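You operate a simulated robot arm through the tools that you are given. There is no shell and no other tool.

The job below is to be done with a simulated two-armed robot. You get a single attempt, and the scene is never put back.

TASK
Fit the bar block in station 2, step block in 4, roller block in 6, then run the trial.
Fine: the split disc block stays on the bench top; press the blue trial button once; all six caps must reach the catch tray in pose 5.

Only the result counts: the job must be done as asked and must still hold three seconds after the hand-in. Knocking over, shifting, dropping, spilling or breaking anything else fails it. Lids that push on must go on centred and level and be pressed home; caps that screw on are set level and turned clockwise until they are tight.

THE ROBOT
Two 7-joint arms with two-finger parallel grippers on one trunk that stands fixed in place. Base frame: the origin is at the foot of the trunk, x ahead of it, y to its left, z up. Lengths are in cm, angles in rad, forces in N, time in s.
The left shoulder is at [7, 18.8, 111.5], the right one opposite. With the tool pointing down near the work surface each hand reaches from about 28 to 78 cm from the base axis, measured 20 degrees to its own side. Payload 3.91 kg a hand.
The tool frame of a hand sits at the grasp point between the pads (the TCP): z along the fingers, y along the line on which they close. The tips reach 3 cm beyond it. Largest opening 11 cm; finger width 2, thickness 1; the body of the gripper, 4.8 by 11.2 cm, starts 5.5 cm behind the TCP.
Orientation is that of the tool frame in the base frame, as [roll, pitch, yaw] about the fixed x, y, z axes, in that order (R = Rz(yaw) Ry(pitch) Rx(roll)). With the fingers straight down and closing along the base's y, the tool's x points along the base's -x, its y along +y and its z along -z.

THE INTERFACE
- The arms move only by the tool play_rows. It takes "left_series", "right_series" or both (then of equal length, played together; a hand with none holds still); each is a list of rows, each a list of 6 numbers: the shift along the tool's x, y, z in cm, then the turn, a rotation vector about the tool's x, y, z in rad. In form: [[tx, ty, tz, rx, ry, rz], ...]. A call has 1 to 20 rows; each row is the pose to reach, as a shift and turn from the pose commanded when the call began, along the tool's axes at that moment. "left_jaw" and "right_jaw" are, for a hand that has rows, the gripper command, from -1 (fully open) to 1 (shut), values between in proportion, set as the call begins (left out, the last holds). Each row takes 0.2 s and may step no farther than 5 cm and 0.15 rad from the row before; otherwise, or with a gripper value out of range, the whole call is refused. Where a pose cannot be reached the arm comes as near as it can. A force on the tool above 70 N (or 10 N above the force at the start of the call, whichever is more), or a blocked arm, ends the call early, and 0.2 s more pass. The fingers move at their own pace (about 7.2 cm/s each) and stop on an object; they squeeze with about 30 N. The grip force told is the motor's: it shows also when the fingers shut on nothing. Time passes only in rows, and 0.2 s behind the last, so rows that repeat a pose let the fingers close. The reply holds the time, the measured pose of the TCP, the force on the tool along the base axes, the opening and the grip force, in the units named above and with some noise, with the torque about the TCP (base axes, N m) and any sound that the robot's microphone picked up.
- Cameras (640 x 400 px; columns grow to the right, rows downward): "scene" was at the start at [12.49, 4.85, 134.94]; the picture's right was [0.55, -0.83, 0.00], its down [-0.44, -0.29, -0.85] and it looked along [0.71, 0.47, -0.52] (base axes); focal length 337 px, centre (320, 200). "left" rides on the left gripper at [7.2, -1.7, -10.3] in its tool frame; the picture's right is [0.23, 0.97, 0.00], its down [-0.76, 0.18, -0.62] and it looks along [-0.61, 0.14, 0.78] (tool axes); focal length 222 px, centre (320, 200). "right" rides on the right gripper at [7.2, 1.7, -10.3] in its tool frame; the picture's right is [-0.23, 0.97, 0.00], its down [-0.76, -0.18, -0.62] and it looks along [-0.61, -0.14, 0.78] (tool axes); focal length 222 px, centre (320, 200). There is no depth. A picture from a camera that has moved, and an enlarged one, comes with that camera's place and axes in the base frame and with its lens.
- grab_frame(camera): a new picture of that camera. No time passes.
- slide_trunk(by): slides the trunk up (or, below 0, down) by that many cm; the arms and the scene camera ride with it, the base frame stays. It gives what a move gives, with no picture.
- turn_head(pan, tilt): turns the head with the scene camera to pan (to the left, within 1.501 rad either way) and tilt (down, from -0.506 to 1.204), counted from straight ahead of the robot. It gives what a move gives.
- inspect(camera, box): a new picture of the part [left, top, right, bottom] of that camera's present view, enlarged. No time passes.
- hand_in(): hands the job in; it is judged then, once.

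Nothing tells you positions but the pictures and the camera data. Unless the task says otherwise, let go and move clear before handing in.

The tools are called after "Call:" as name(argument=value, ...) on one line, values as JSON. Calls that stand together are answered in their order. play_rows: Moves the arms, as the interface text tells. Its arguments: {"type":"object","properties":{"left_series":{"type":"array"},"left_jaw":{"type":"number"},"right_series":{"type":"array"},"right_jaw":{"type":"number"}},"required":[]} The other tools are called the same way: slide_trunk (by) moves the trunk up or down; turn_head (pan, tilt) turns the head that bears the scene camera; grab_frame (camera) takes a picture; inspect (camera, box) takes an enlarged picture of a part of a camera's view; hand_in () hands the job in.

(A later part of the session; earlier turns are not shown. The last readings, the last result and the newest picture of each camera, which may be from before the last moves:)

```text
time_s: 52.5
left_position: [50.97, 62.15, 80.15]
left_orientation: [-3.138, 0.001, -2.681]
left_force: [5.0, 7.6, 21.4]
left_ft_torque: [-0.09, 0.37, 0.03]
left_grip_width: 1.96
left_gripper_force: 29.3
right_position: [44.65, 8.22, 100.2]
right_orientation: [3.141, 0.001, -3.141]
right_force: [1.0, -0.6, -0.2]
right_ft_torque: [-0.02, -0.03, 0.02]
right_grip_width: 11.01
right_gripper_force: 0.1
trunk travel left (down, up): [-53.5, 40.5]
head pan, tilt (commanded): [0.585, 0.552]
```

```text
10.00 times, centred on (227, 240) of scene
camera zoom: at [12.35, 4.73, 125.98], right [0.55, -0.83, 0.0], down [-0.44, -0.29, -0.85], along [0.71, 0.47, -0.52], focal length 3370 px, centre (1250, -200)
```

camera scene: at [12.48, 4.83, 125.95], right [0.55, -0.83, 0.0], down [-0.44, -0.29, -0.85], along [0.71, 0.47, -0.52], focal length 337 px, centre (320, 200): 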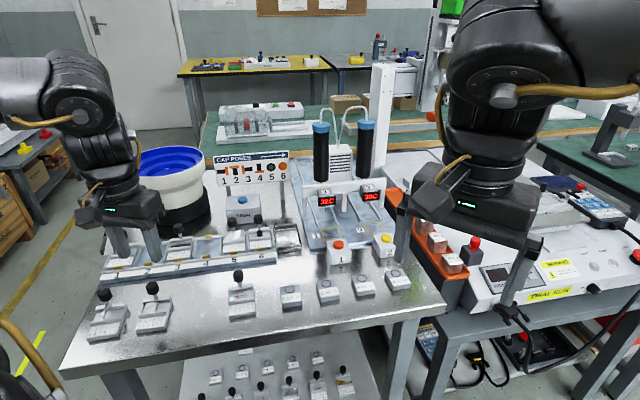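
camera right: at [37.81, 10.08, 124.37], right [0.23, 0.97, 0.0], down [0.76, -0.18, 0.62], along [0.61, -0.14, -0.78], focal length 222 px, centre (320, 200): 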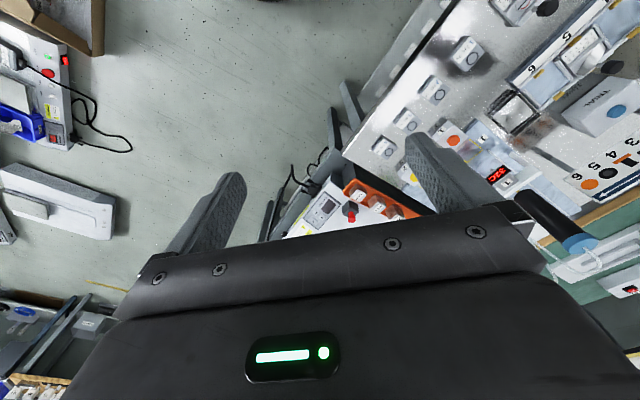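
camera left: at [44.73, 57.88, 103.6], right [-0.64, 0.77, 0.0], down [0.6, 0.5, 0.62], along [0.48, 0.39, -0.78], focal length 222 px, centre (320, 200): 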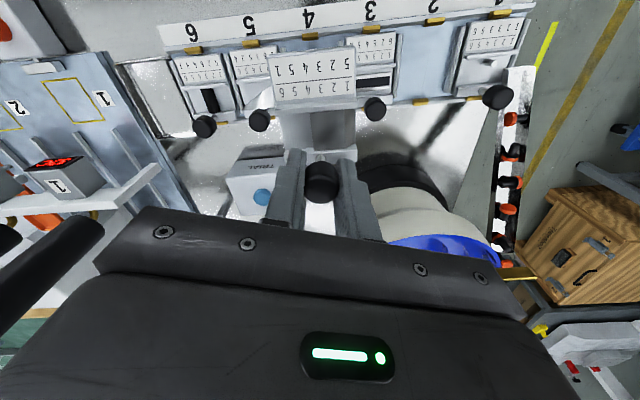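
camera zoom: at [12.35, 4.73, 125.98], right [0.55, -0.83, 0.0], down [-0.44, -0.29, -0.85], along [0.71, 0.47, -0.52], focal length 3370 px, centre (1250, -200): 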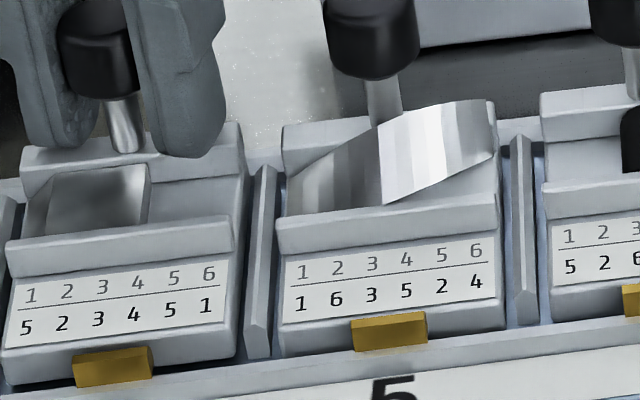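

Call:
play_rows(left_series=[[-0.08, 0.03, 0, 0, 0, 0], [-0.08, 0.03, 0.2, 0, 0, 0], [-0.08, 0.03, 0.45, 0, 0, 0], [-0.08, 0.03, 0.45, 0, 0, 0]])

Call:
inspect(camera="left", box=[240, 0, 400, 100])

Call:
inspect(camera="scene", box=[195, 220, 259, 260])

```text
time_s: 53.5
left_position: [50.99, 62.17, 80.24]
left_orientation: [3.141, 0.009, -2.683]
left_force: [9.5, 16.0, 50.8]
left_ft_torque: [-0.06, 0.54, -0.11]
left_grip_width: 1.93
left_gripper_force: 29.8
right_position: [44.68, 7.9, 100.3]
right_orientation: [3.138, 0.004, 3.141]
right_force: [0.1, 0.0, 0.7]
right_ft_torque: [-0.02, -0.01, 0.0]
right_grip_width: 10.98
right_gripper_force: 0.1
trunk travel left (down, up): [-53.5, 40.5]
head pan, tilt (commanded): [0.585, 0.552]
```

```text
4.00 times, centred on (320, 50) of left
camera zoom: at [45.13, 57.63, 90.64], right [-0.64, 0.77, 0.0], down [0.6, 0.5, 0.63], along [0.49, 0.4, -0.78], focal length 888 px, centre (320, 800)
```

zoom: 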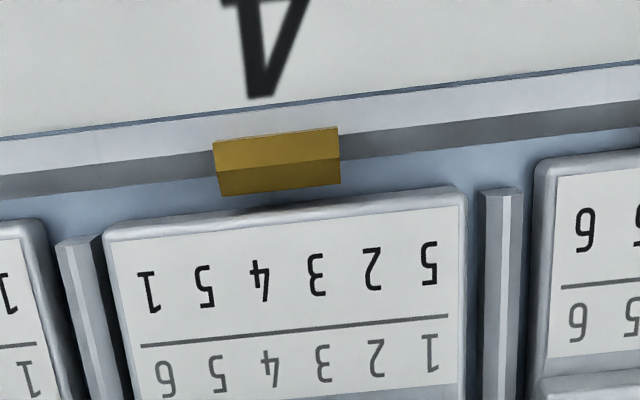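

```text
10.00 times, centred on (227, 240) of scene
camera zoom: at [12.12, 4.46, 126.04], right [0.55, -0.83, 0.0], down [-0.43, -0.29, -0.85], along [0.71, 0.47, -0.52], focal length 3370 px, centre (1250, -200)
```

zoom: 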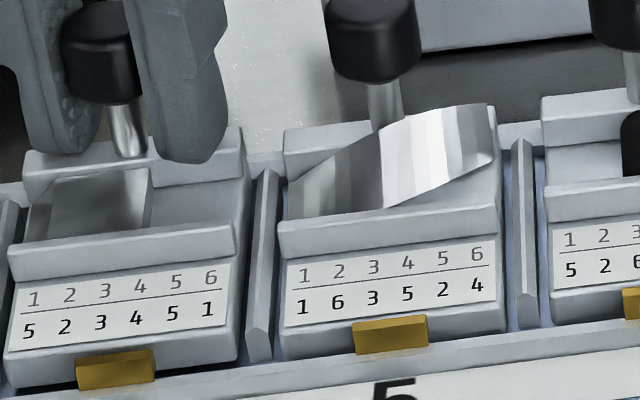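

Call:
inspect(camera="scene", box=[194, 235, 242, 265])

Call:
inspect(camera="scene", box=[168, 235, 216, 265])

Call:
inspect(camera="left", box=[240, 80, 400, 180])

```text
13.33 times, centred on (218, 250) of scene
camera zoom: at [12.12, 4.46, 126.04], right [0.55, -0.83, 0.0], down [-0.43, -0.29, -0.85], along [0.71, 0.47, -0.52], focal length 4493 px, centre (1680, -467)
```

zoom: 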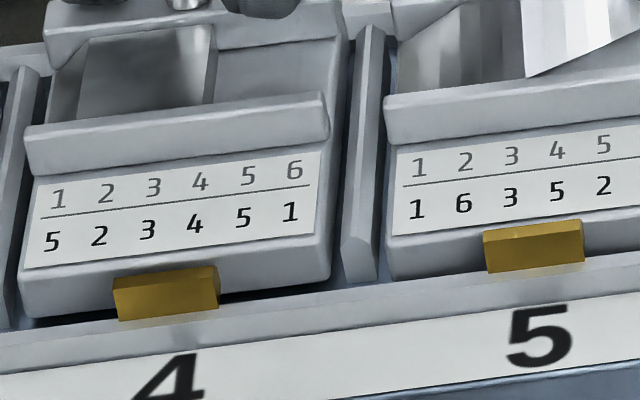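

```text
13.33 times, centred on (192, 250) of scene
camera zoom: at [12.12, 4.46, 126.04], right [0.55, -0.83, 0.0], down [-0.43, -0.29, -0.85], along [0.71, 0.47, -0.52], focal length 4493 px, centre (2027, -467)
```

zoom: 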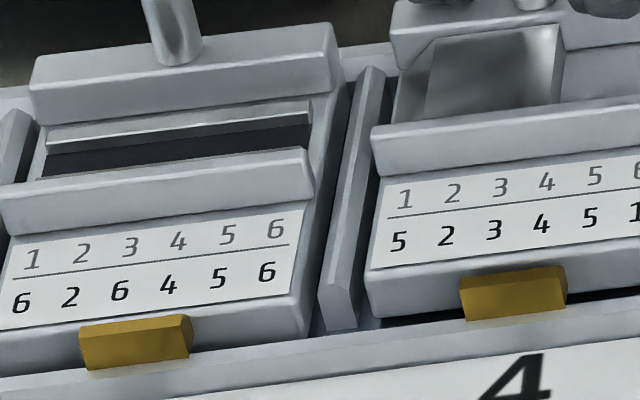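

```text
4.00 times, centred on (320, 130) of left
camera zoom: at [45.13, 57.63, 90.64], right [-0.64, 0.77, 0.0], down [0.6, 0.5, 0.63], along [0.49, 0.4, -0.78], focal length 888 px, centre (320, 480)
```

zoom: 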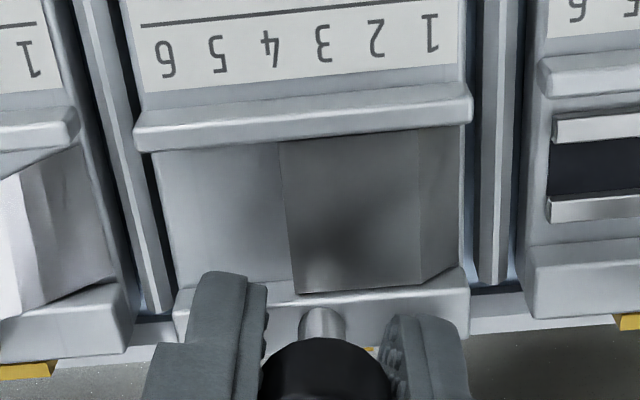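

The step block's front is riding on the front clip, slightly too far forward. I'll ease up, move back about 1.5 mm, and press again.

Call:
play_rows(left_series=[[0, 0, -0.5, 0, 0, 0], [0, 0, -0.9, 0, 0, 0], [-0.14, 0.05, -0.9, 0, 0, 0], [-0.14, 0.05, -0.6, 0, 0, 0], [-0.14, 0.05, -0.3, 0, 0, 0], [-0.14, 0.05, -0.3, 0, 0, 0]])

Call:
inspect(camera="scene", box=[194, 235, 242, 265])

Call:
inspect(camera="left", box=[240, 0, 400, 100])

```text
time_s: 55.0
left_position: [51.06, 62.17, 80.24]
left_orientation: [-3.139, 0.003, -2.682]
left_force: [-1.9, -13.4, 16.3]
left_ft_torque: [-0.9, 0.69, 0.08]
left_grip_width: 1.97
left_gripper_force: 29.9
right_position: [44.82, 8.09, 100.13]
right_orientation: [3.14, 0.002, -3.141]
right_force: [1.1, 0.2, 0.5]
right_ft_torque: [0.03, 0.05, 0.01]
right_grip_width: 11.04
right_gripper_force: 0.1
trunk travel left (down, up): [-53.5, 40.5]
head pan, tilt (commanded): [0.585, 0.552]
```

```text
13.33 times, centred on (218, 250) of scene
camera zoom: at [12.29, 4.49, 125.99], right [0.55, -0.83, 0.0], down [-0.44, -0.29, -0.85], along [0.71, 0.47, -0.52], focal length 4493 px, centre (1680, -467)
```

zoom: 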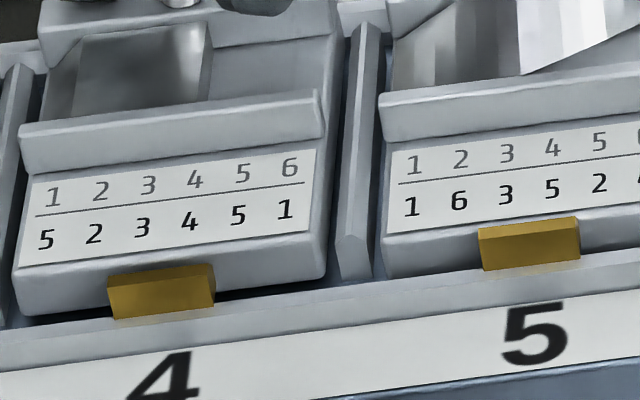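

```text
4.00 times, centred on (320, 50) of left
camera zoom: at [45.23, 57.7, 90.71], right [-0.64, 0.77, 0.0], down [0.6, 0.5, 0.62], along [0.48, 0.4, -0.78], focal length 888 px, centre (320, 800)
```

zoom: 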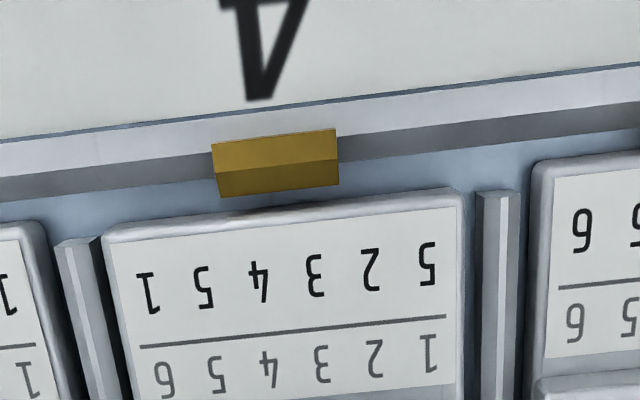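

Call:
play_rows(left_series=[[0.05, -0.05, -0.2, 0, 0, 0], [0.05, -0.05, -0.3, 0, 0, 0], [0.05, -0.05, -0.3, 0, 0, 0]])

```text
time_s: 55.8
left_position: [50.99, 62.3, 80.05]
left_orientation: [-3.139, -0.005, -2.681]
left_force: [-8.4, -23.8, -6.0]
left_ft_torque: [-0.51, 0.0, 0.04]
left_grip_width: 1.94
left_gripper_force: 30.2
right_position: [44.87, 8.15, 100.07]
right_orientation: [3.14, 0.001, -3.14]
right_force: [-0.7, 0.0, -0.1]
right_ft_torque: [-0.04, 0.0, 0.0]
right_grip_width: 11.0
right_gripper_force: 0.0
trunk travel left (down, up): [-53.5, 40.5]
head pan, tilt (commanded): [0.585, 0.552]
```

Call:
play_rows(left_series=[[0.08, -0.1, 0.05, 0, 0, 0], [0.08, -0.1, 0.05, 0, 0, 0]])

Call:
inspect(camera="scene", box=[194, 235, 242, 265])

Call:
inspect(camera="scene", box=[168, 235, 216, 265])

```text
time_s: 56.4
left_position: [51.06, 62.22, 80.29]
left_orientation: [-3.141, -0.004, -2.68]
left_force: [-8.3, -20.9, -7.3]
left_ft_torque: [-0.57, 0.38, 0.01]
left_grip_width: 1.96
left_gripper_force: 29.7
right_position: [44.89, 8.14, 100.07]
right_orientation: [-3.14, 0.0, 3.141]
right_force: [-0.1, 0.4, 0.7]
right_ft_torque: [-0.02, -0.02, -0.02]
right_grip_width: 10.99
right_gripper_force: 0.0
trunk travel left (down, up): [-53.5, 40.5]
head pan, tilt (commanded): [0.585, 0.552]
```

```text
13.33 times, centred on (218, 250) of scene
camera zoom: at [12.46, 4.7, 125.95], right [0.55, -0.83, 0.0], down [-0.44, -0.29, -0.85], along [0.71, 0.47, -0.52], focal length 4493 px, centre (1680, -467)
```

zoom: 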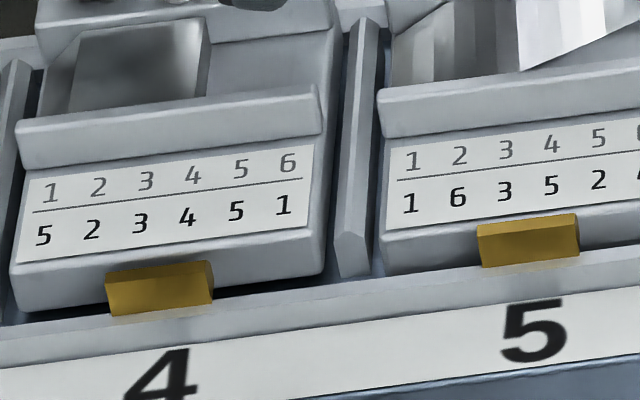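

```text
13.33 times, centred on (192, 250) of scene
camera zoom: at [12.46, 4.7, 125.95], right [0.55, -0.83, 0.0], down [-0.44, -0.29, -0.85], along [0.71, 0.47, -0.52], focal length 4493 px, centre (2027, -467)
```

zoom: 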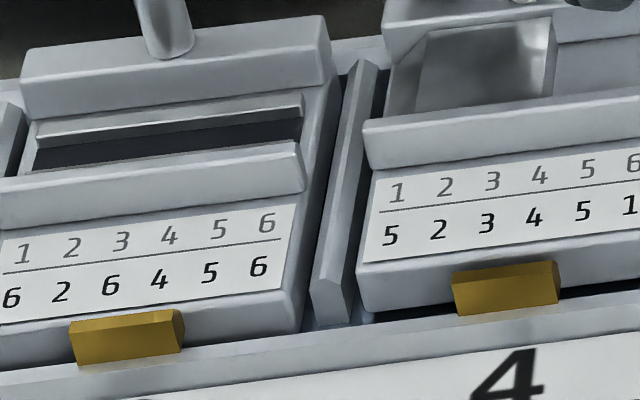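

Call:
play_rows(left_series=[[0.1, -0.03, 0, 0, 0, 0], [0.1, -0.03, 0, 0, 0, 0]])

```text
time_s: 57.0
left_position: [51.03, 62.29, 80.18]
left_orientation: [-3.141, 0.002, -2.681]
left_force: [-2.7, -9.4, -3.8]
left_ft_torque: [-0.29, 0.1, 0.04]
left_grip_width: 1.96
left_gripper_force: 30.2
right_position: [45.01, 8.29, 100.12]
right_orientation: [3.139, -0.001, 3.14]
right_force: [0.1, 0.2, -0.2]
right_ft_torque: [0.01, 0.05, -0.02]
right_grip_width: 11.0
right_gripper_force: 0.0
trunk travel left (down, up): [-53.5, 40.5]
head pan, tilt (commanded): [0.585, 0.552]
```

Call:
play_rows(left_series=[[0.07, -0.03, 0.02, 0, 0, 0], [0.07, -0.03, 0.02, 0, 0, 0]])

Call:
inspect(camera="scene", box=[194, 235, 242, 265])

Call:
inspect(camera="left", box=[240, 0, 400, 100])

Call:
inspect(camera="left", box=[240, 80, 400, 180])

```text
time_s: 57.5
left_position: [51.04, 62.21, 80.11]
left_orientation: [-3.14, 0.002, -2.679]
left_force: [1.3, 1.8, 3.2]
left_ft_torque: [-0.13, -0.04, 0.03]
left_grip_width: 1.98
left_gripper_force: 30.1
right_position: [44.88, 8.4, 100.18]
right_orientation: [3.141, 0.0, -3.141]
right_force: [0.0, 0.0, 0.0]
right_ft_torque: [-0.03, 0.0, -0.01]
right_grip_width: 11.01
right_gripper_force: 0.1
trunk travel left (down, up): [-53.5, 40.5]
head pan, tilt (commanded): [0.585, 0.552]
```

```text
13.33 times, centred on (218, 250) of scene
camera zoom: at [12.48, 4.85, 125.95], right [0.55, -0.83, 0.0], down [-0.44, -0.29, -0.85], along [0.71, 0.47, -0.52], focal length 4493 px, centre (1680, -467)
```

zoom: 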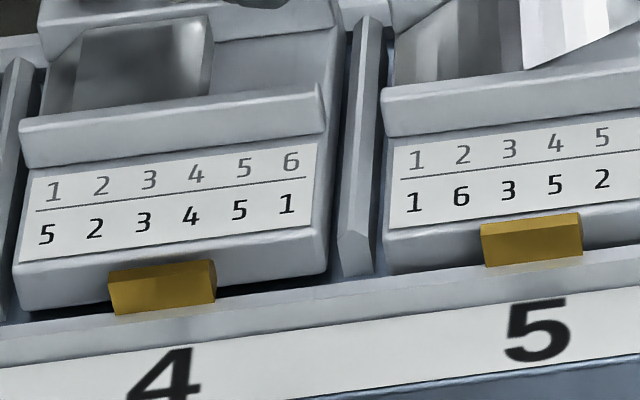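

```text
4.00 times, centred on (320, 50) of left
camera zoom: at [45.24, 57.71, 90.71], right [-0.64, 0.77, 0.0], down [0.6, 0.5, 0.62], along [0.48, 0.4, -0.78], focal length 888 px, centre (320, 800)
```

zoom: 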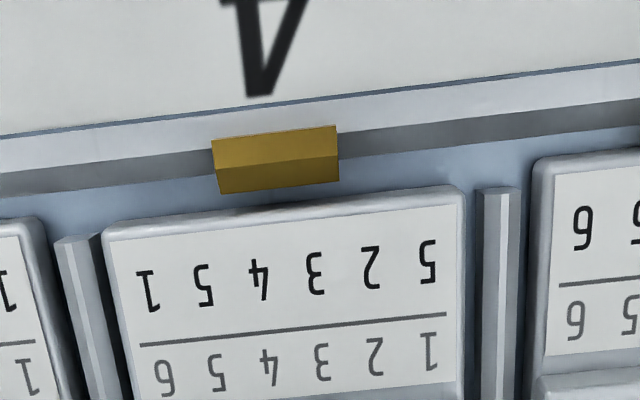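

```text
4.00 times, centred on (320, 130) of left
camera zoom: at [45.24, 57.71, 90.71], right [-0.64, 0.77, 0.0], down [0.6, 0.5, 0.62], along [0.48, 0.4, -0.78], focal length 888 px, centre (320, 480)
```

zoom: 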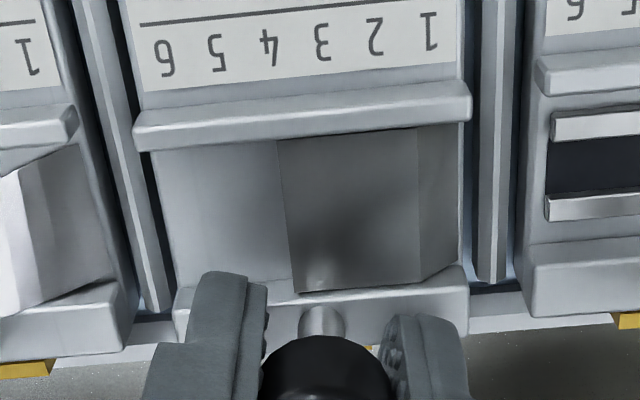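

The step block now sits about 2 mm too far back compared with blocks 3 and 5. I'll lift it slightly, bring it forward 2 mm, and lower again.

Call:
play_rows(left_series=[[0, 0, -0.5, 0, 0, 0], [0, 0, -1.0, 0, 0, 0], [0, 0, -1.0, 0, 0, 0]])

Call:
inspect(camera="left", box=[240, 80, 400, 180])

Call:
inspect(camera="left", box=[240, 0, 400, 100])

```text
time_s: 58.4
left_position: [51.13, 62.33, 80.82]
left_orientation: [-3.136, -0.008, -2.681]
left_force: [-1.9, -8.6, -24.6]
left_ft_torque: [-0.11, -0.11, -0.01]
left_grip_width: 1.97
left_gripper_force: 30.1
right_position: [45.21, 8.32, 99.98]
right_orientation: [-3.137, -0.001, 3.141]
right_force: [-1.0, -0.7, 0.5]
right_ft_torque: [-0.01, 0.01, 0.03]
right_grip_width: 10.99
right_gripper_force: 0.0
trunk travel left (down, up): [-53.5, 40.5]
head pan, tilt (commanded): [0.585, 0.552]
```

```text
4.00 times, centred on (320, 130) of left
camera zoom: at [45.38, 57.81, 91.33], right [-0.64, 0.77, 0.0], down [0.61, 0.5, 0.62], along [0.48, 0.39, -0.79], focal length 888 px, centre (320, 480)
```

zoom: 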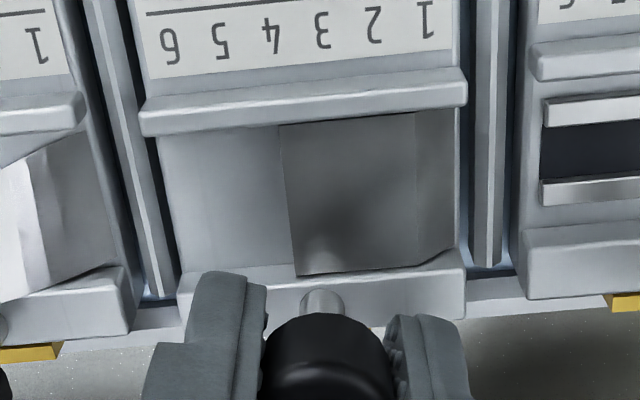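

```text
4.00 times, centred on (320, 50) of left
camera zoom: at [45.38, 57.81, 91.33], right [-0.64, 0.77, 0.0], down [0.61, 0.5, 0.62], along [0.48, 0.39, -0.79], focal length 888 px, centre (320, 800)
```

zoom: 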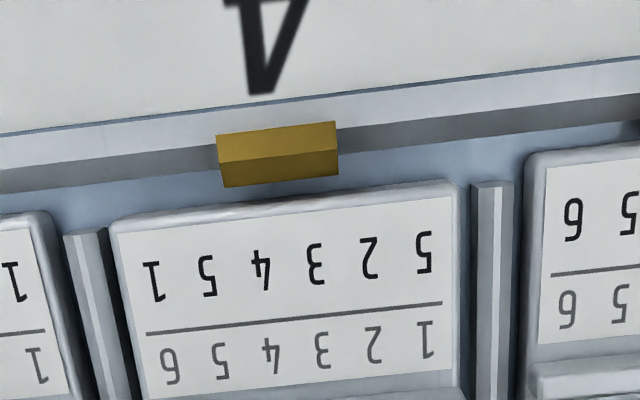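

Pulling up met 25 N of resistance, so the clips have already caught the block. I'll go back down, press it home once more, then release.

Call:
play_rows(left_series=[[0, 0, 0.5, 0, 0, 0], [0.06, -0.02, 1.0, 0, 0, 0], [0.06, -0.02, 1.3, 0, 0, 0], [0.06, -0.02, 1.5, 0, 0, 0], [0.06, -0.02, 1.5, 0, 0, 0]])

Call:
inspect(camera="left", box=[240, 0, 400, 100])

Call:
inspect(camera="scene", box=[194, 235, 242, 265])

```text
time_s: 59.5
left_position: [50.86, 62.14, 80.26]
left_orientation: [-3.141, 0.011, -2.679]
left_force: [7.8, 30.0, 49.0]
left_ft_torque: [0.3, 0.27, -0.23]
left_grip_width: 1.99
left_gripper_force: 30.5
right_position: [44.62, 8.06, 100.22]
right_orientation: [3.14, 0.004, -3.141]
right_force: [-0.3, -0.1, -0.3]
right_ft_torque: [-0.02, -0.01, 0.0]
right_grip_width: 11.02
right_gripper_force: 0.0
trunk travel left (down, up): [-53.5, 40.5]
head pan, tilt (commanded): [0.585, 0.552]
```

```text
4.00 times, centred on (320, 50) of left
camera zoom: at [45.03, 57.58, 90.62], right [-0.64, 0.77, 0.0], down [0.6, 0.5, 0.63], along [0.49, 0.4, -0.78], focal length 888 px, centre (320, 800)
```

zoom: 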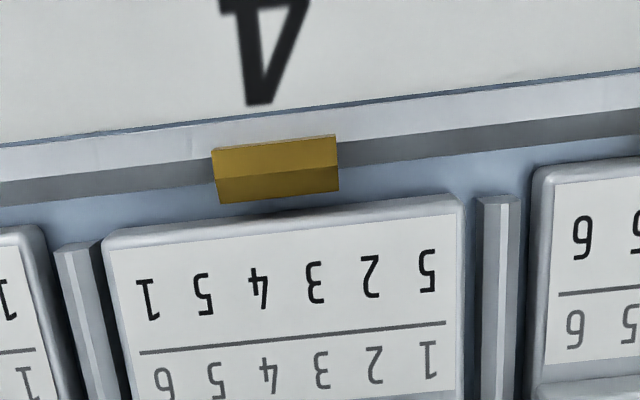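

```text
13.33 times, centred on (218, 250) of scene
camera zoom: at [12.12, 4.66, 126.04], right [0.55, -0.83, 0.0], down [-0.43, -0.29, -0.85], along [0.71, 0.47, -0.52], focal length 4493 px, centre (1680, -467)
```

zoom: 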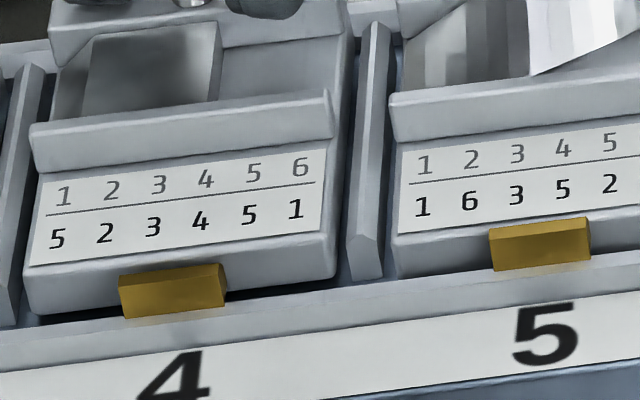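

Call:
play_rows(left_series=[[0, 0, -0.4, 0, 0, 0], [0, 0, -0.75, 0, 0, 0], [0, 0, -0.75, 0, 0, 0]])

Call:
play_rows(left_series=[[0, 0, 0, 0, 0, 0], [0, 0, 0, 0, 0, 0], [0, 0, 0, 0, 0, 0]], left_jaw=0.1)

Call:
inspect(camera="left", box=[240, 0, 400, 100])

Call:
inspect(camera="scene", box=[194, 235, 242, 265])

Call:
inspect(camera="left", box=[240, 80, 400, 180])

```text
time_s: 60.4
left_position: [50.96, 62.16, 80.34]
left_orientation: [-3.136, -0.006, -2.68]
left_force: [11.0, 12.3, 5.7]
left_ft_torque: [0.53, -0.67, -0.01]
left_grip_width: 1.98
left_gripper_force: 29.8
right_position: [44.91, 8.31, 99.95]
right_orientation: [-3.138, -0.003, 3.141]
right_force: [0.7, 0.2, 0.7]
right_ft_torque: [-0.01, 0.01, -0.03]
right_grip_width: 10.97
right_gripper_force: 0.2
trunk travel left (down, up): [-53.5, 40.5]
head pan, tilt (commanded): [0.585, 0.552]
```

```text
time_s: 61.1
left_position: [50.88, 62.16, 80.38]
left_orientation: [-3.138, 0.0, -2.682]
left_force: [0.1, -0.8, 0.3]
left_ft_torque: [0.01, 0.02, 0.01]
left_grip_width: 4.94
left_gripper_force: 0.1
right_position: [45.0, 8.24, 100.0]
right_orientation: [3.141, 0.0, 3.141]
right_force: [0.1, -1.3, 0.5]
right_ft_torque: [-0.02, -0.02, -0.02]
right_grip_width: 11.01
right_gripper_force: 0.0
trunk travel left (down, up): [-53.5, 40.5]
head pan, tilt (commanded): [0.585, 0.552]
```

```text
4.00 times, centred on (320, 50) of left
camera zoom: at [45.1, 57.62, 90.93], right [-0.64, 0.77, 0.0], down [0.6, 0.5, 0.62], along [0.48, 0.39, -0.78], focal length 888 px, centre (320, 800)
```

zoom: 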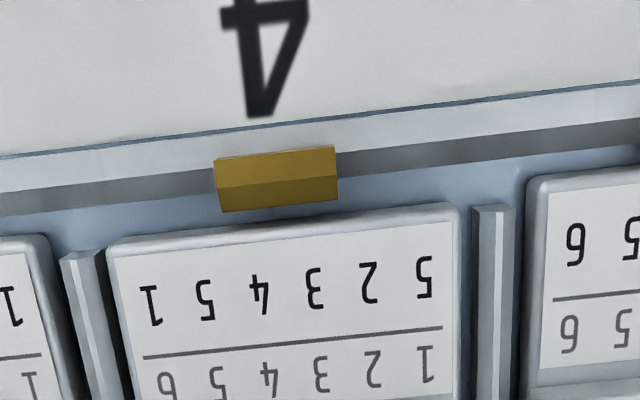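

```text
13.33 times, centred on (218, 250) of scene
camera zoom: at [12.46, 4.86, 125.94], right [0.55, -0.83, 0.0], down [-0.44, -0.29, -0.85], along [0.71, 0.47, -0.52], focal length 4493 px, centre (1680, -467)
```

zoom: 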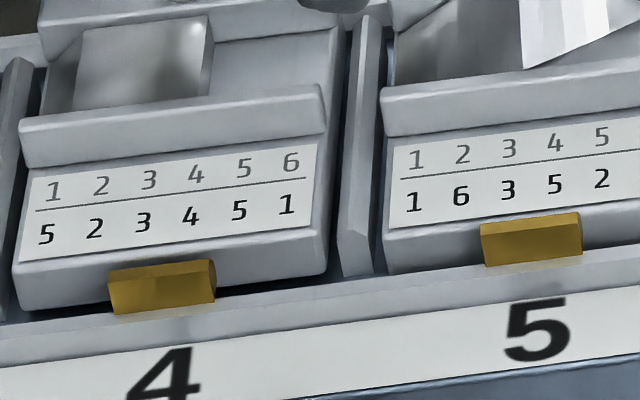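

```text
4.00 times, centred on (320, 130) of left
camera zoom: at [45.1, 57.62, 90.93], right [-0.64, 0.77, 0.0], down [0.6, 0.5, 0.62], along [0.48, 0.39, -0.78], focal length 888 px, centre (320, 480)
```

zoom: 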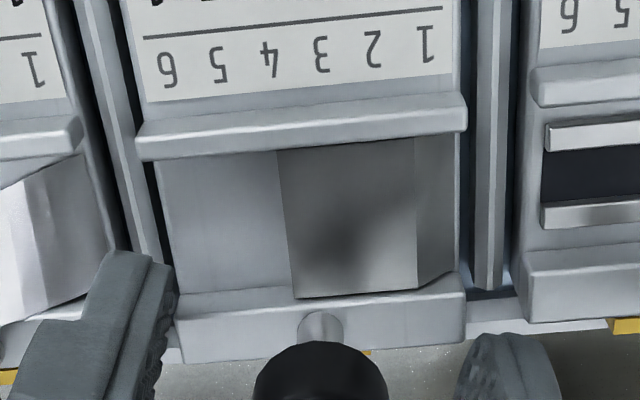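

Released, the step block sits fully in but about 2 mm further back than its neighbours. I'll take the knob again and ease it forward while pressing lightly.

Call:
play_rows(left_series=[[0, 0, 0, 0, 0, 0], [0, 0, 0, 0, 0, 0], [0, 0, 0, 0, 0, 0]], left_jaw=1)

Call:
play_rows(left_series=[[0.1, -0.03, 0.1, 0, 0, 0], [0.2, -0.06, 0.2, 0, 0, 0], [0.2, -0.06, 0.2, 0, 0, 0]])

Call:
inspect(camera="left", box=[240, 0, 400, 100])

Call:
inspect(camera="scene", box=[194, 235, 242, 265])

```text
time_s: 62.0
left_position: [50.85, 62.18, 80.43]
left_orientation: [-3.139, -0.002, -2.68]
left_force: [-0.3, 0.6, -0.2]
left_ft_torque: [0.02, 0.02, 0.03]
left_grip_width: 1.96
left_gripper_force: 29.5
right_position: [44.95, 8.34, 100.01]
right_orientation: [-3.14, -0.001, -3.141]
right_force: [-0.2, -0.3, -0.3]
right_ft_torque: [-0.01, -0.03, -0.03]
right_grip_width: 11.01
right_gripper_force: 0.1
trunk travel left (down, up): [-53.5, 40.5]
head pan, tilt (commanded): [0.585, 0.552]
```

```text
time_s: 62.8
left_position: [50.84, 62.1, 80.52]
left_orientation: [-3.139, 0.006, -2.679]
left_force: [9.2, 20.2, 19.4]
left_ft_torque: [0.34, -0.11, 0.0]
left_grip_width: 1.99
left_gripper_force: 30.1
right_position: [44.92, 8.34, 100.11]
right_orientation: [-3.14, 0.0, -3.141]
right_force: [0.4, -0.6, 0.3]
right_ft_torque: [0.0, -0.02, 0.0]
right_grip_width: 11.01
right_gripper_force: 0.0
trunk travel left (down, up): [-53.5, 40.5]
head pan, tilt (commanded): [0.585, 0.552]
```

```text
4.00 times, centred on (320, 50) of left
camera zoom: at [45.04, 57.59, 90.83], right [-0.64, 0.77, 0.0], down [0.6, 0.5, 0.63], along [0.48, 0.4, -0.78], focal length 888 px, centre (320, 800)
```

zoom: 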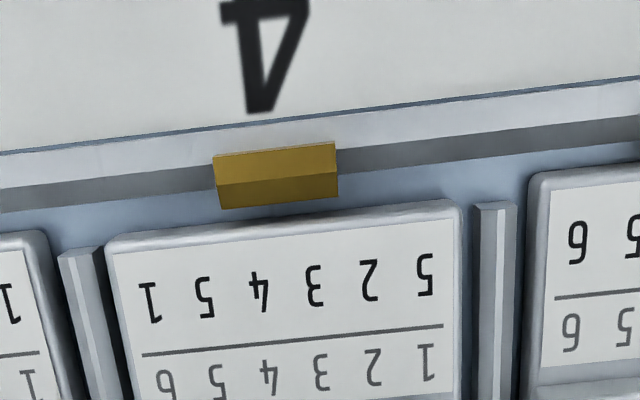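

```text
13.33 times, centred on (218, 250) of scene
camera zoom: at [12.41, 4.92, 125.98], right [0.55, -0.83, 0.0], down [-0.44, -0.29, -0.85], along [0.71, 0.47, -0.52], focal length 4493 px, centre (1680, -467)
```

zoom: 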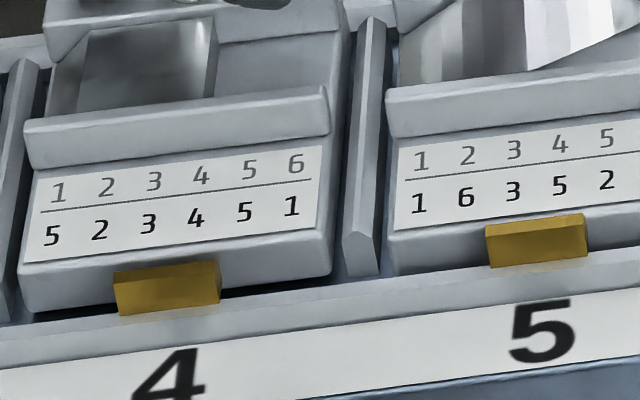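

Call:
play_rows(left_series=[[0.03, 0.1, 0, 0, 0, 0], [0.03, 0.1, 0, 0, 0, 0]])

Call:
play_rows(left_series=[[0.1, 0.0, -0.3, 0, 0, 0], [0.1, 0.0, -0.3, 0, 0, 0]])

Call:
inspect(camera="left", box=[240, 0, 400, 100])

```text
time_s: 63.4
left_position: [50.84, 62.01, 80.21]
left_orientation: [-3.138, 0.0, -2.683]
left_force: [11.2, 16.9, 18.2]
left_ft_torque: [0.36, -0.2, -0.02]
left_grip_width: 1.97
left_gripper_force: 29.6
right_position: [44.97, 8.23, 100.06]
right_orientation: [-3.14, -0.001, 3.141]
right_force: [-0.5, 0.4, -0.9]
right_ft_torque: [0.0, -0.01, 0.0]
right_grip_width: 10.99
right_gripper_force: 0.1
trunk travel left (down, up): [-53.5, 40.5]
head pan, tilt (commanded): [0.585, 0.552]
```

```text
time_s: 64.0
left_position: [50.7, 62.13, 80.24]
left_orientation: [-3.137, -0.006, -2.681]
left_force: [11.3, 10.6, 0.3]
left_ft_torque: [0.55, -0.68, 0.02]
left_grip_width: 1.97
left_gripper_force: 29.9
right_position: [45.08, 8.39, 99.95]
right_orientation: [-3.139, -0.002, 3.141]
right_force: [0.0, 1.0, -1.0]
right_ft_torque: [0.02, -0.03, -0.01]
right_grip_width: 10.98
right_gripper_force: 0.1
trunk travel left (down, up): [-53.5, 40.5]
head pan, tilt (commanded): [0.585, 0.552]
```

```text
4.00 times, centred on (320, 50) of left
camera zoom: at [45.0, 57.6, 90.77], right [-0.64, 0.77, 0.0], down [0.61, 0.5, 0.62], along [0.48, 0.39, -0.79], focal length 888 px, centre (320, 800)
```

zoom: 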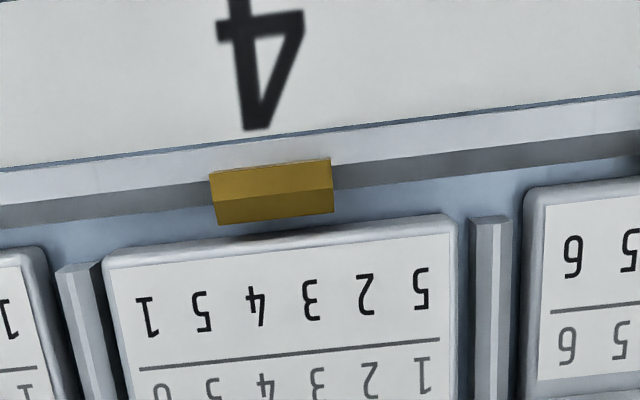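

The block will not slide forward, so I'll release it and look at it from other angles before doing anything else.

Call:
play_rows(left_series=[[-0.1, 0.0, 0, 0, 0, 0], [-0.1, 0.0, 0, 0, 0, 0]])

Call:
play_rows(left_series=[[0, 0, 0, 0, 0, 0], [0, 0, 0, 0, 0, 0], [0, 0, -2, 0, 0, 0], [0, 0, -5, 0, 0, 0], [0, 0, -9, 0, 0, 0], [0, 0, -13, 0, 0, 0], [0, 0, -13, 0, 0, 0]], left_jaw=0.1)

Call:
inspect(camera="left", box=[240, 20, 400, 120])

Call:
inspect(camera="scene", box=[160, 210, 256, 270])

```text
time_s: 64.5
left_position: [50.66, 62.21, 80.31]
left_orientation: [-3.139, -0.008, -2.681]
left_force: [3.2, -1.1, -8.5]
left_ft_torque: [0.17, -0.23, 0.03]
left_grip_width: 1.96
left_gripper_force: 30.1
right_position: [45.02, 8.33, 100.03]
right_orientation: [-3.141, -0.001, 3.14]
right_force: [0.4, 0.5, 0.2]
right_ft_torque: [0.02, 0.04, 0.0]
right_grip_width: 10.99
right_gripper_force: 0.1
trunk travel left (down, up): [-53.5, 40.5]
head pan, tilt (commanded): [0.585, 0.552]
```

```text
time_s: 66.2
left_position: [50.9, 62.2, 93.25]
left_orientation: [-3.138, -0.002, -2.682]
left_force: [0.0, -0.6, -0.7]
left_ft_torque: [-0.01, 0.03, -0.01]
left_grip_width: 4.96
left_gripper_force: 0.2
right_position: [45.06, 8.38, 99.94]
right_orientation: [-3.14, 0.001, -3.141]
right_force: [0.1, 0.1, -0.5]
right_ft_torque: [0.01, 0.01, -0.01]
right_grip_width: 11.01
right_gripper_force: 0.0
trunk travel left (down, up): [-53.5, 40.5]
head pan, tilt (commanded): [0.585, 0.552]
```

```text
4.00 times, centred on (320, 70) of left
camera zoom: at [45.12, 57.72, 103.87], right [-0.64, 0.77, 0.0], down [0.6, 0.5, 0.62], along [0.48, 0.39, -0.78], focal length 888 px, centre (320, 720)
```

zoom: 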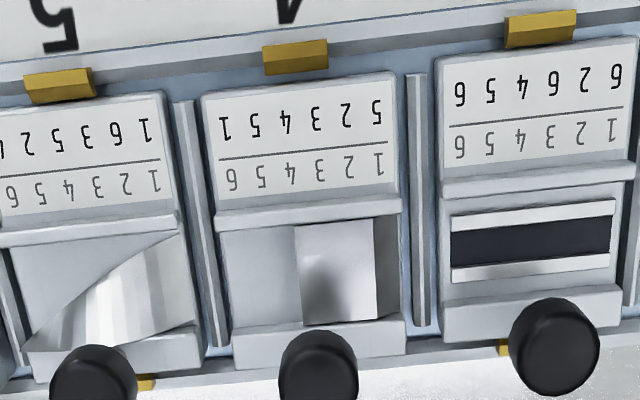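

```text
6.67 times, centred on (208, 240) of scene
camera zoom: at [12.52, 4.99, 125.93], right [0.55, -0.83, 0.0], down [-0.44, -0.29, -0.85], along [0.71, 0.47, -0.52], focal length 2246 px, centre (1067, -67)
```

zoom: 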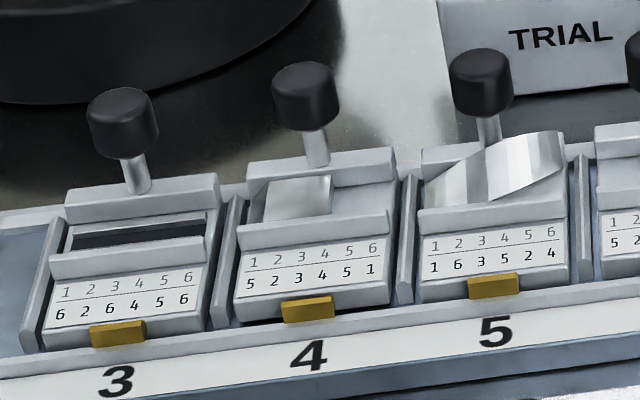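

Call:
inspect(camera="left", box=[240, 32, 304, 72])

Call:
inspect(camera="left", box=[284, 28, 348, 68])

Call:
inspect(camera="left", box=[340, 22, 404, 62])

Call:
inspect(camera="left", box=[256, 72, 384, 120])

Call:
inspect(camera="scene", box=[188, 215, 236, 260])

```text
10.00 times, centred on (272, 52) of left
camera zoom: at [45.12, 57.72, 103.87], right [-0.64, 0.77, 0.0], down [0.6, 0.5, 0.62], along [0.48, 0.39, -0.78], focal length 2221 px, centre (800, 1680)
```

zoom: 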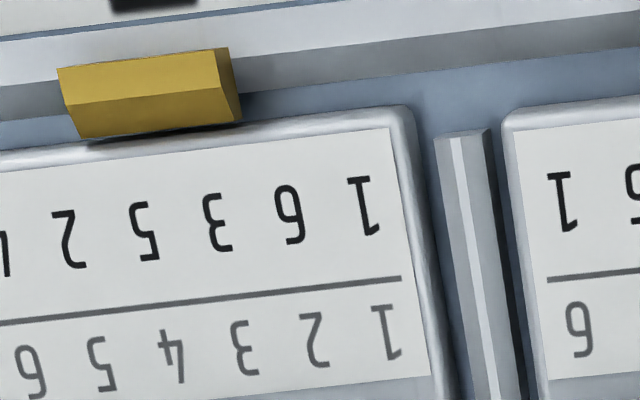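

```text
10.00 times, centred on (316, 48) of left
camera zoom: at [45.12, 57.72, 103.87], right [-0.64, 0.77, 0.0], down [0.6, 0.5, 0.62], along [0.48, 0.39, -0.78], focal length 2221 px, centre (360, 1720)
```

zoom: 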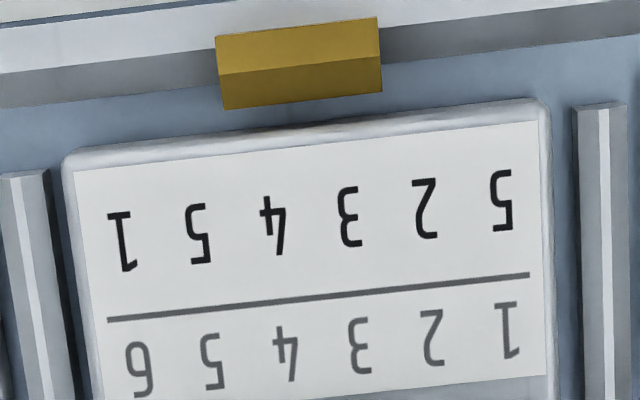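

```text
10.00 times, centred on (372, 42) of left
camera zoom: at [45.12, 57.72, 103.87], right [-0.64, 0.77, 0.0], down [0.6, 0.5, 0.62], along [0.48, 0.39, -0.78], focal length 2221 px, centre (-200, 1780)
```

zoom: 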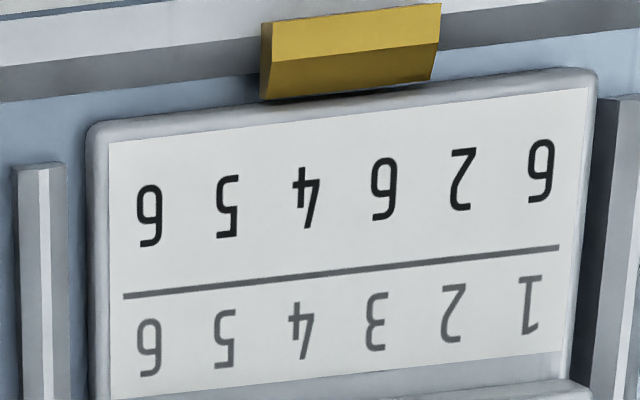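

```text
5.00 times, centred on (320, 96) of left
camera zoom: at [45.12, 57.72, 103.87], right [-0.64, 0.77, 0.0], down [0.6, 0.5, 0.62], along [0.48, 0.39, -0.78], focal length 1111 px, centre (320, 720)
```

zoom: 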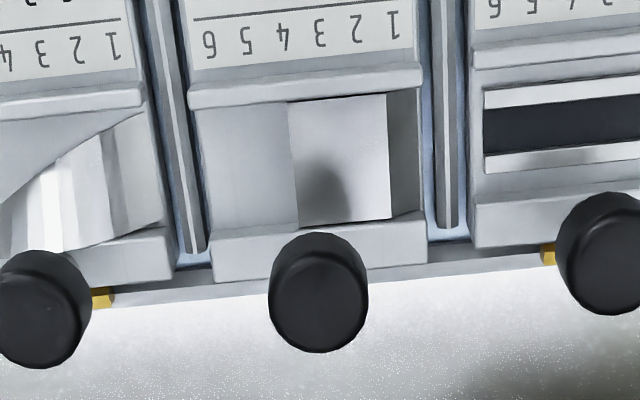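

```text
8.89 times, centred on (212, 238) of scene
camera zoom: at [12.52, 4.99, 125.93], right [0.55, -0.83, 0.0], down [-0.44, -0.29, -0.85], along [0.71, 0.47, -0.52], focal length 2995 px, centre (1280, -133)
```

zoom: 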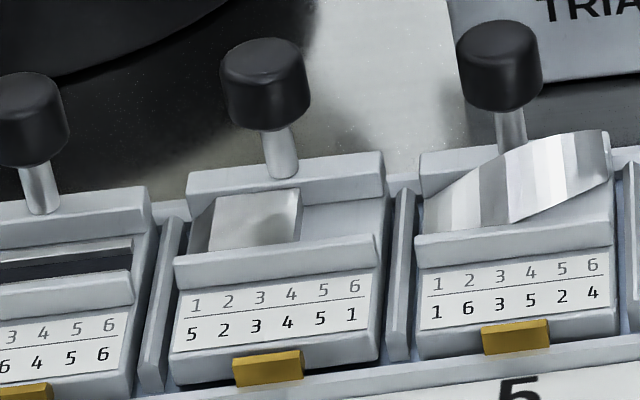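

Careful comparison shows the step block about 1.5 mm too far right and back and 1.7 mm high, so it is wedged rather than home. I'll also check the roller block the same way before re-doing this one.

Call:
inspect(camera="scene", box=[166, 226, 230, 266])

Call:
inspect(camera="scene", box=[218, 222, 282, 262])

Call:
inspect(camera="left", box=[176, 40, 272, 100])

```text
10.00 times, centred on (198, 246) of scene
camera zoom: at [12.52, 4.99, 125.93], right [0.55, -0.83, 0.0], down [-0.44, -0.29, -0.85], along [0.71, 0.47, -0.52], focal length 3370 px, centre (1540, -260)
```

zoom: 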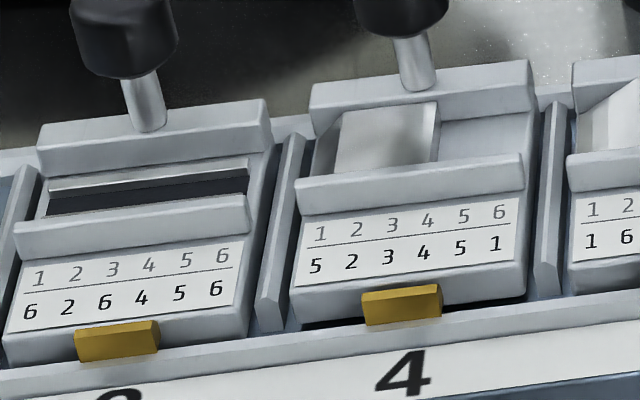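

```text
10.00 times, centred on (250, 242) of scene
camera zoom: at [12.52, 4.99, 125.93], right [0.55, -0.83, 0.0], down [-0.44, -0.29, -0.85], along [0.71, 0.47, -0.52], focal length 3370 px, centre (1020, -220)
```

zoom: 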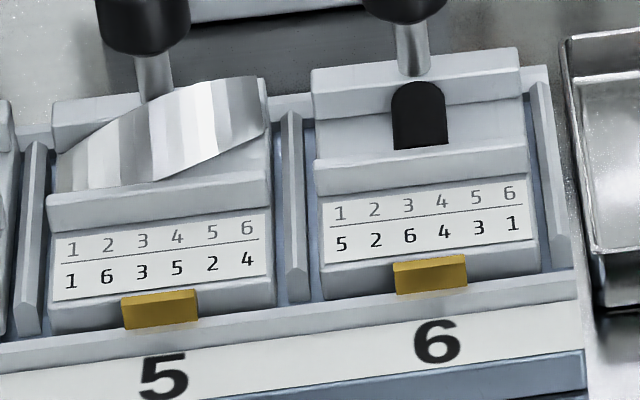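

```text
6.67 times, centred on (224, 70) of left
camera zoom: at [45.12, 57.72, 103.87], right [-0.64, 0.77, 0.0], down [0.6, 0.5, 0.62], along [0.48, 0.39, -0.78], focal length 1481 px, centre (960, 1067)
```

zoom: 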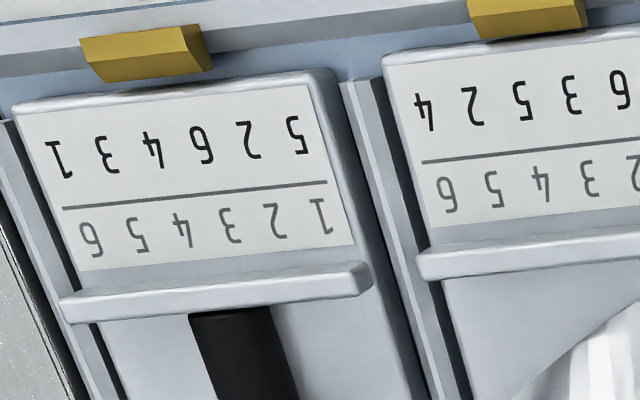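

The roller block is fully down, but the step block is about 1.5 mm high. I'll close the fingers and press straight down on its knob from above.

Call:
play_rows(left_series=[[0, 0, 2, 0, 0, 0], [0, 0, 4.5, 0, 0, 0], [0, 0, 7, 0, 0, 0], [0, 0, 8.6, 0, 0, 0], [0, 0, 8.6, 0, 0, 0]], left_jaw=1)

Call:
inspect(camera="left", box=[240, 100, 400, 200])

Call:
inspect(camera="scene", box=[180, 190, 260, 250])

```text
time_s: 67.3
left_position: [50.82, 61.78, 84.92]
left_orientation: [-3.137, 0.0, -2.682]
left_force: [-0.4, 0.5, -0.5]
left_ft_torque: [0.0, 0.02, -0.03]
left_grip_width: 0.0
left_gripper_force: 30.4
right_position: [44.99, 8.28, 100.09]
right_orientation: [3.141, 0.001, -3.14]
right_force: [-0.2, 0.3, -0.2]
right_ft_torque: [0.0, -0.02, -0.02]
right_grip_width: 11.01
right_gripper_force: 0.0
trunk travel left (down, up): [-53.5, 40.5]
head pan, tilt (commanded): [0.585, 0.552]
```

```text
4.00 times, centred on (320, 150) of left
camera zoom: at [45.04, 57.39, 95.4], right [-0.64, 0.77, 0.0], down [0.6, 0.5, 0.62], along [0.48, 0.39, -0.78], focal length 888 px, centre (320, 400)
```

zoom: 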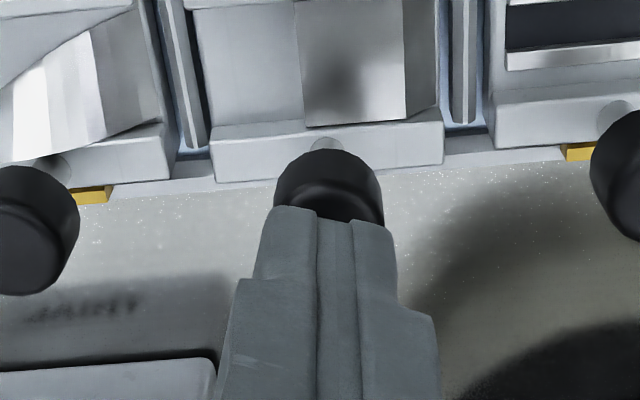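

```text
6.67 times, centred on (220, 220) of scene
camera zoom: at [12.47, 4.86, 125.95], right [0.55, -0.83, 0.0], down [-0.44, -0.29, -0.85], along [0.71, 0.47, -0.52], focal length 2246 px, centre (987, 67)
```

zoom: 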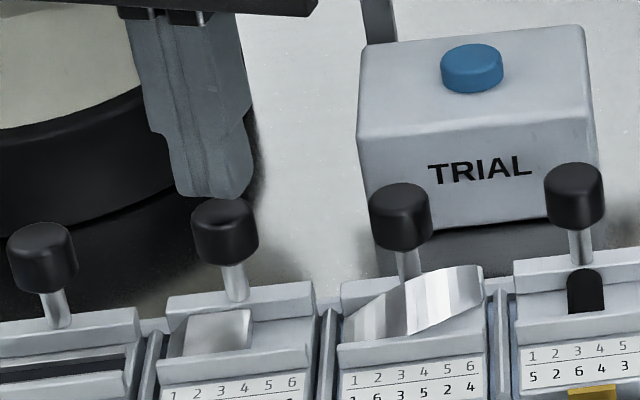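

Call:
play_rows(left_series=[[0, 0.05, 0.6, 0, 0, 0], [0, 0.05, 1.2, 0, 0, 0], [0, 0.05, 1.5, 0, 0, 0], [0, 0.05, 1.5, 0, 0, 0]])

Call:
inspect(camera="scene", box=[180, 190, 260, 250])

```text
time_s: 68.3
left_position: [50.81, 62.03, 83.91]
left_orientation: [-3.14, 0.013, -2.679]
left_force: [11.4, 24.7, 49.0]
left_ft_torque: [0.57, -0.04, -0.15]
left_grip_width: 0.0
left_gripper_force: 29.6
right_position: [44.57, 8.22, 100.28]
right_orientation: [3.14, 0.003, -3.142]
right_force: [0.4, -0.7, 0.7]
right_ft_torque: [-0.04, 0.0, -0.03]
right_grip_width: 10.99
right_gripper_force: 0.0
trunk travel left (down, up): [-53.5, 40.5]
head pan, tilt (commanded): [0.585, 0.552]
```

```text
6.67 times, centred on (220, 220) of scene
camera zoom: at [12.16, 4.62, 126.05], right [0.55, -0.83, 0.0], down [-0.43, -0.29, -0.85], along [0.71, 0.47, -0.52], focal length 2246 px, centre (987, 67)
```

zoom: 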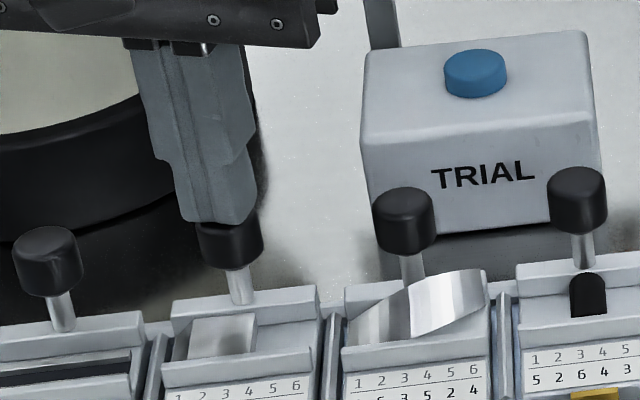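

Call:
play_rows(left_series=[[0, 0, 0.15, 0, 0, 0], [0, 0, 0.3, 0, 0, 0], [0, 0, 0.3, 0, 0, 0]])

Call:
play_rows(left_series=[[0, 0, -1.5, 0, 0, 0], [0, 0, -3.5, 0, 0, 0], [0, 0, -3.5, 0, 0, 0]])

Call:
inspect(camera="scene", box=[166, 226, 230, 266])

Call:
inspect(camera="left", box=[256, 20, 384, 100])

```text
time_s: 69.1
left_position: [50.61, 62.06, 84.04]
left_orientation: [-3.138, 0.018, -2.675]
left_force: [-11.2, 0.0, 28.2]
left_ft_torque: [-0.1, 0.45, 0.07]
left_grip_width: 0.0
left_gripper_force: 30.1
right_position: [44.31, 7.98, 100.17]
right_orientation: [3.14, 0.005, 3.141]
right_force: [0.5, -0.6, 0.1]
right_ft_torque: [-0.03, 0.0, 0.0]
right_grip_width: 10.99
right_gripper_force: 0.0
trunk travel left (down, up): [-53.5, 40.5]
head pan, tilt (commanded): [0.585, 0.552]
stopped in row 3 (left hand): the force on the tool passed its limit at 72 N (the readings are from after the stop); the commanded pose is now the measured one
```

```text
time_s: 69.9
left_position: [50.98, 62.44, 86.75]
left_orientation: [-3.138, 0.009, -2.678]
left_force: [-1.0, 0.7, -0.5]
left_ft_torque: [-0.01, 0.02, 0.02]
left_grip_width: 0.0
left_gripper_force: 30.1
right_position: [45.02, 8.37, 99.99]
right_orientation: [-3.14, -0.002, -3.141]
right_force: [1.1, -0.3, -0.2]
right_ft_torque: [-0.04, -0.01, -0.03]
right_grip_width: 11.03
right_gripper_force: 0.1
trunk travel left (down, up): [-53.5, 40.5]
head pan, tilt (commanded): [0.585, 0.552]
```

```text
10.00 times, centred on (198, 246) of scene
camera zoom: at [12.61, 5.04, 125.91], right [0.55, -0.83, 0.0], down [-0.44, -0.29, -0.85], along [0.71, 0.47, -0.53], focal length 3370 px, centre (1540, -260)
```

zoom: 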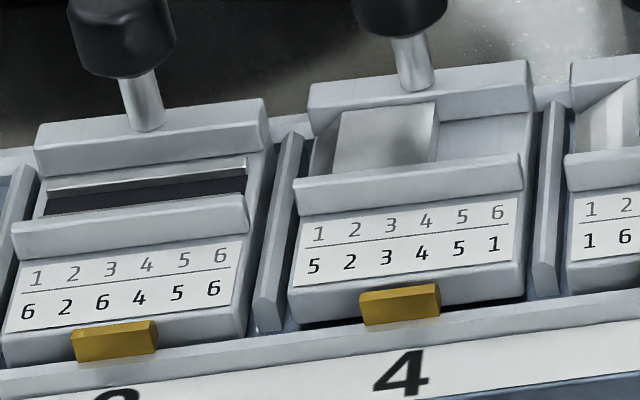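

```text
5.00 times, centred on (320, 60) of left
camera zoom: at [45.1, 57.81, 97.29], right [-0.64, 0.77, -0.01], down [0.6, 0.5, 0.63], along [0.49, 0.4, -0.78], focal length 1111 px, centre (320, 900)
```

zoom: 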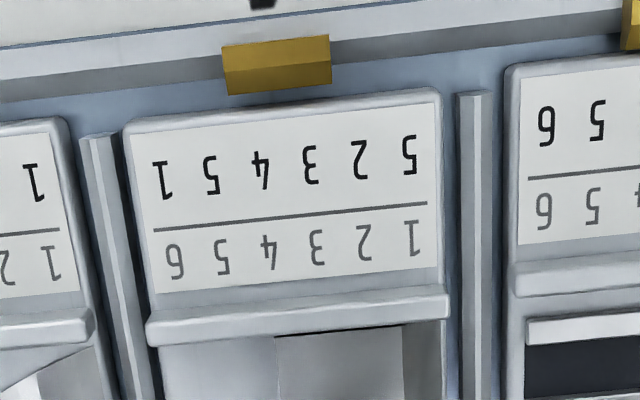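

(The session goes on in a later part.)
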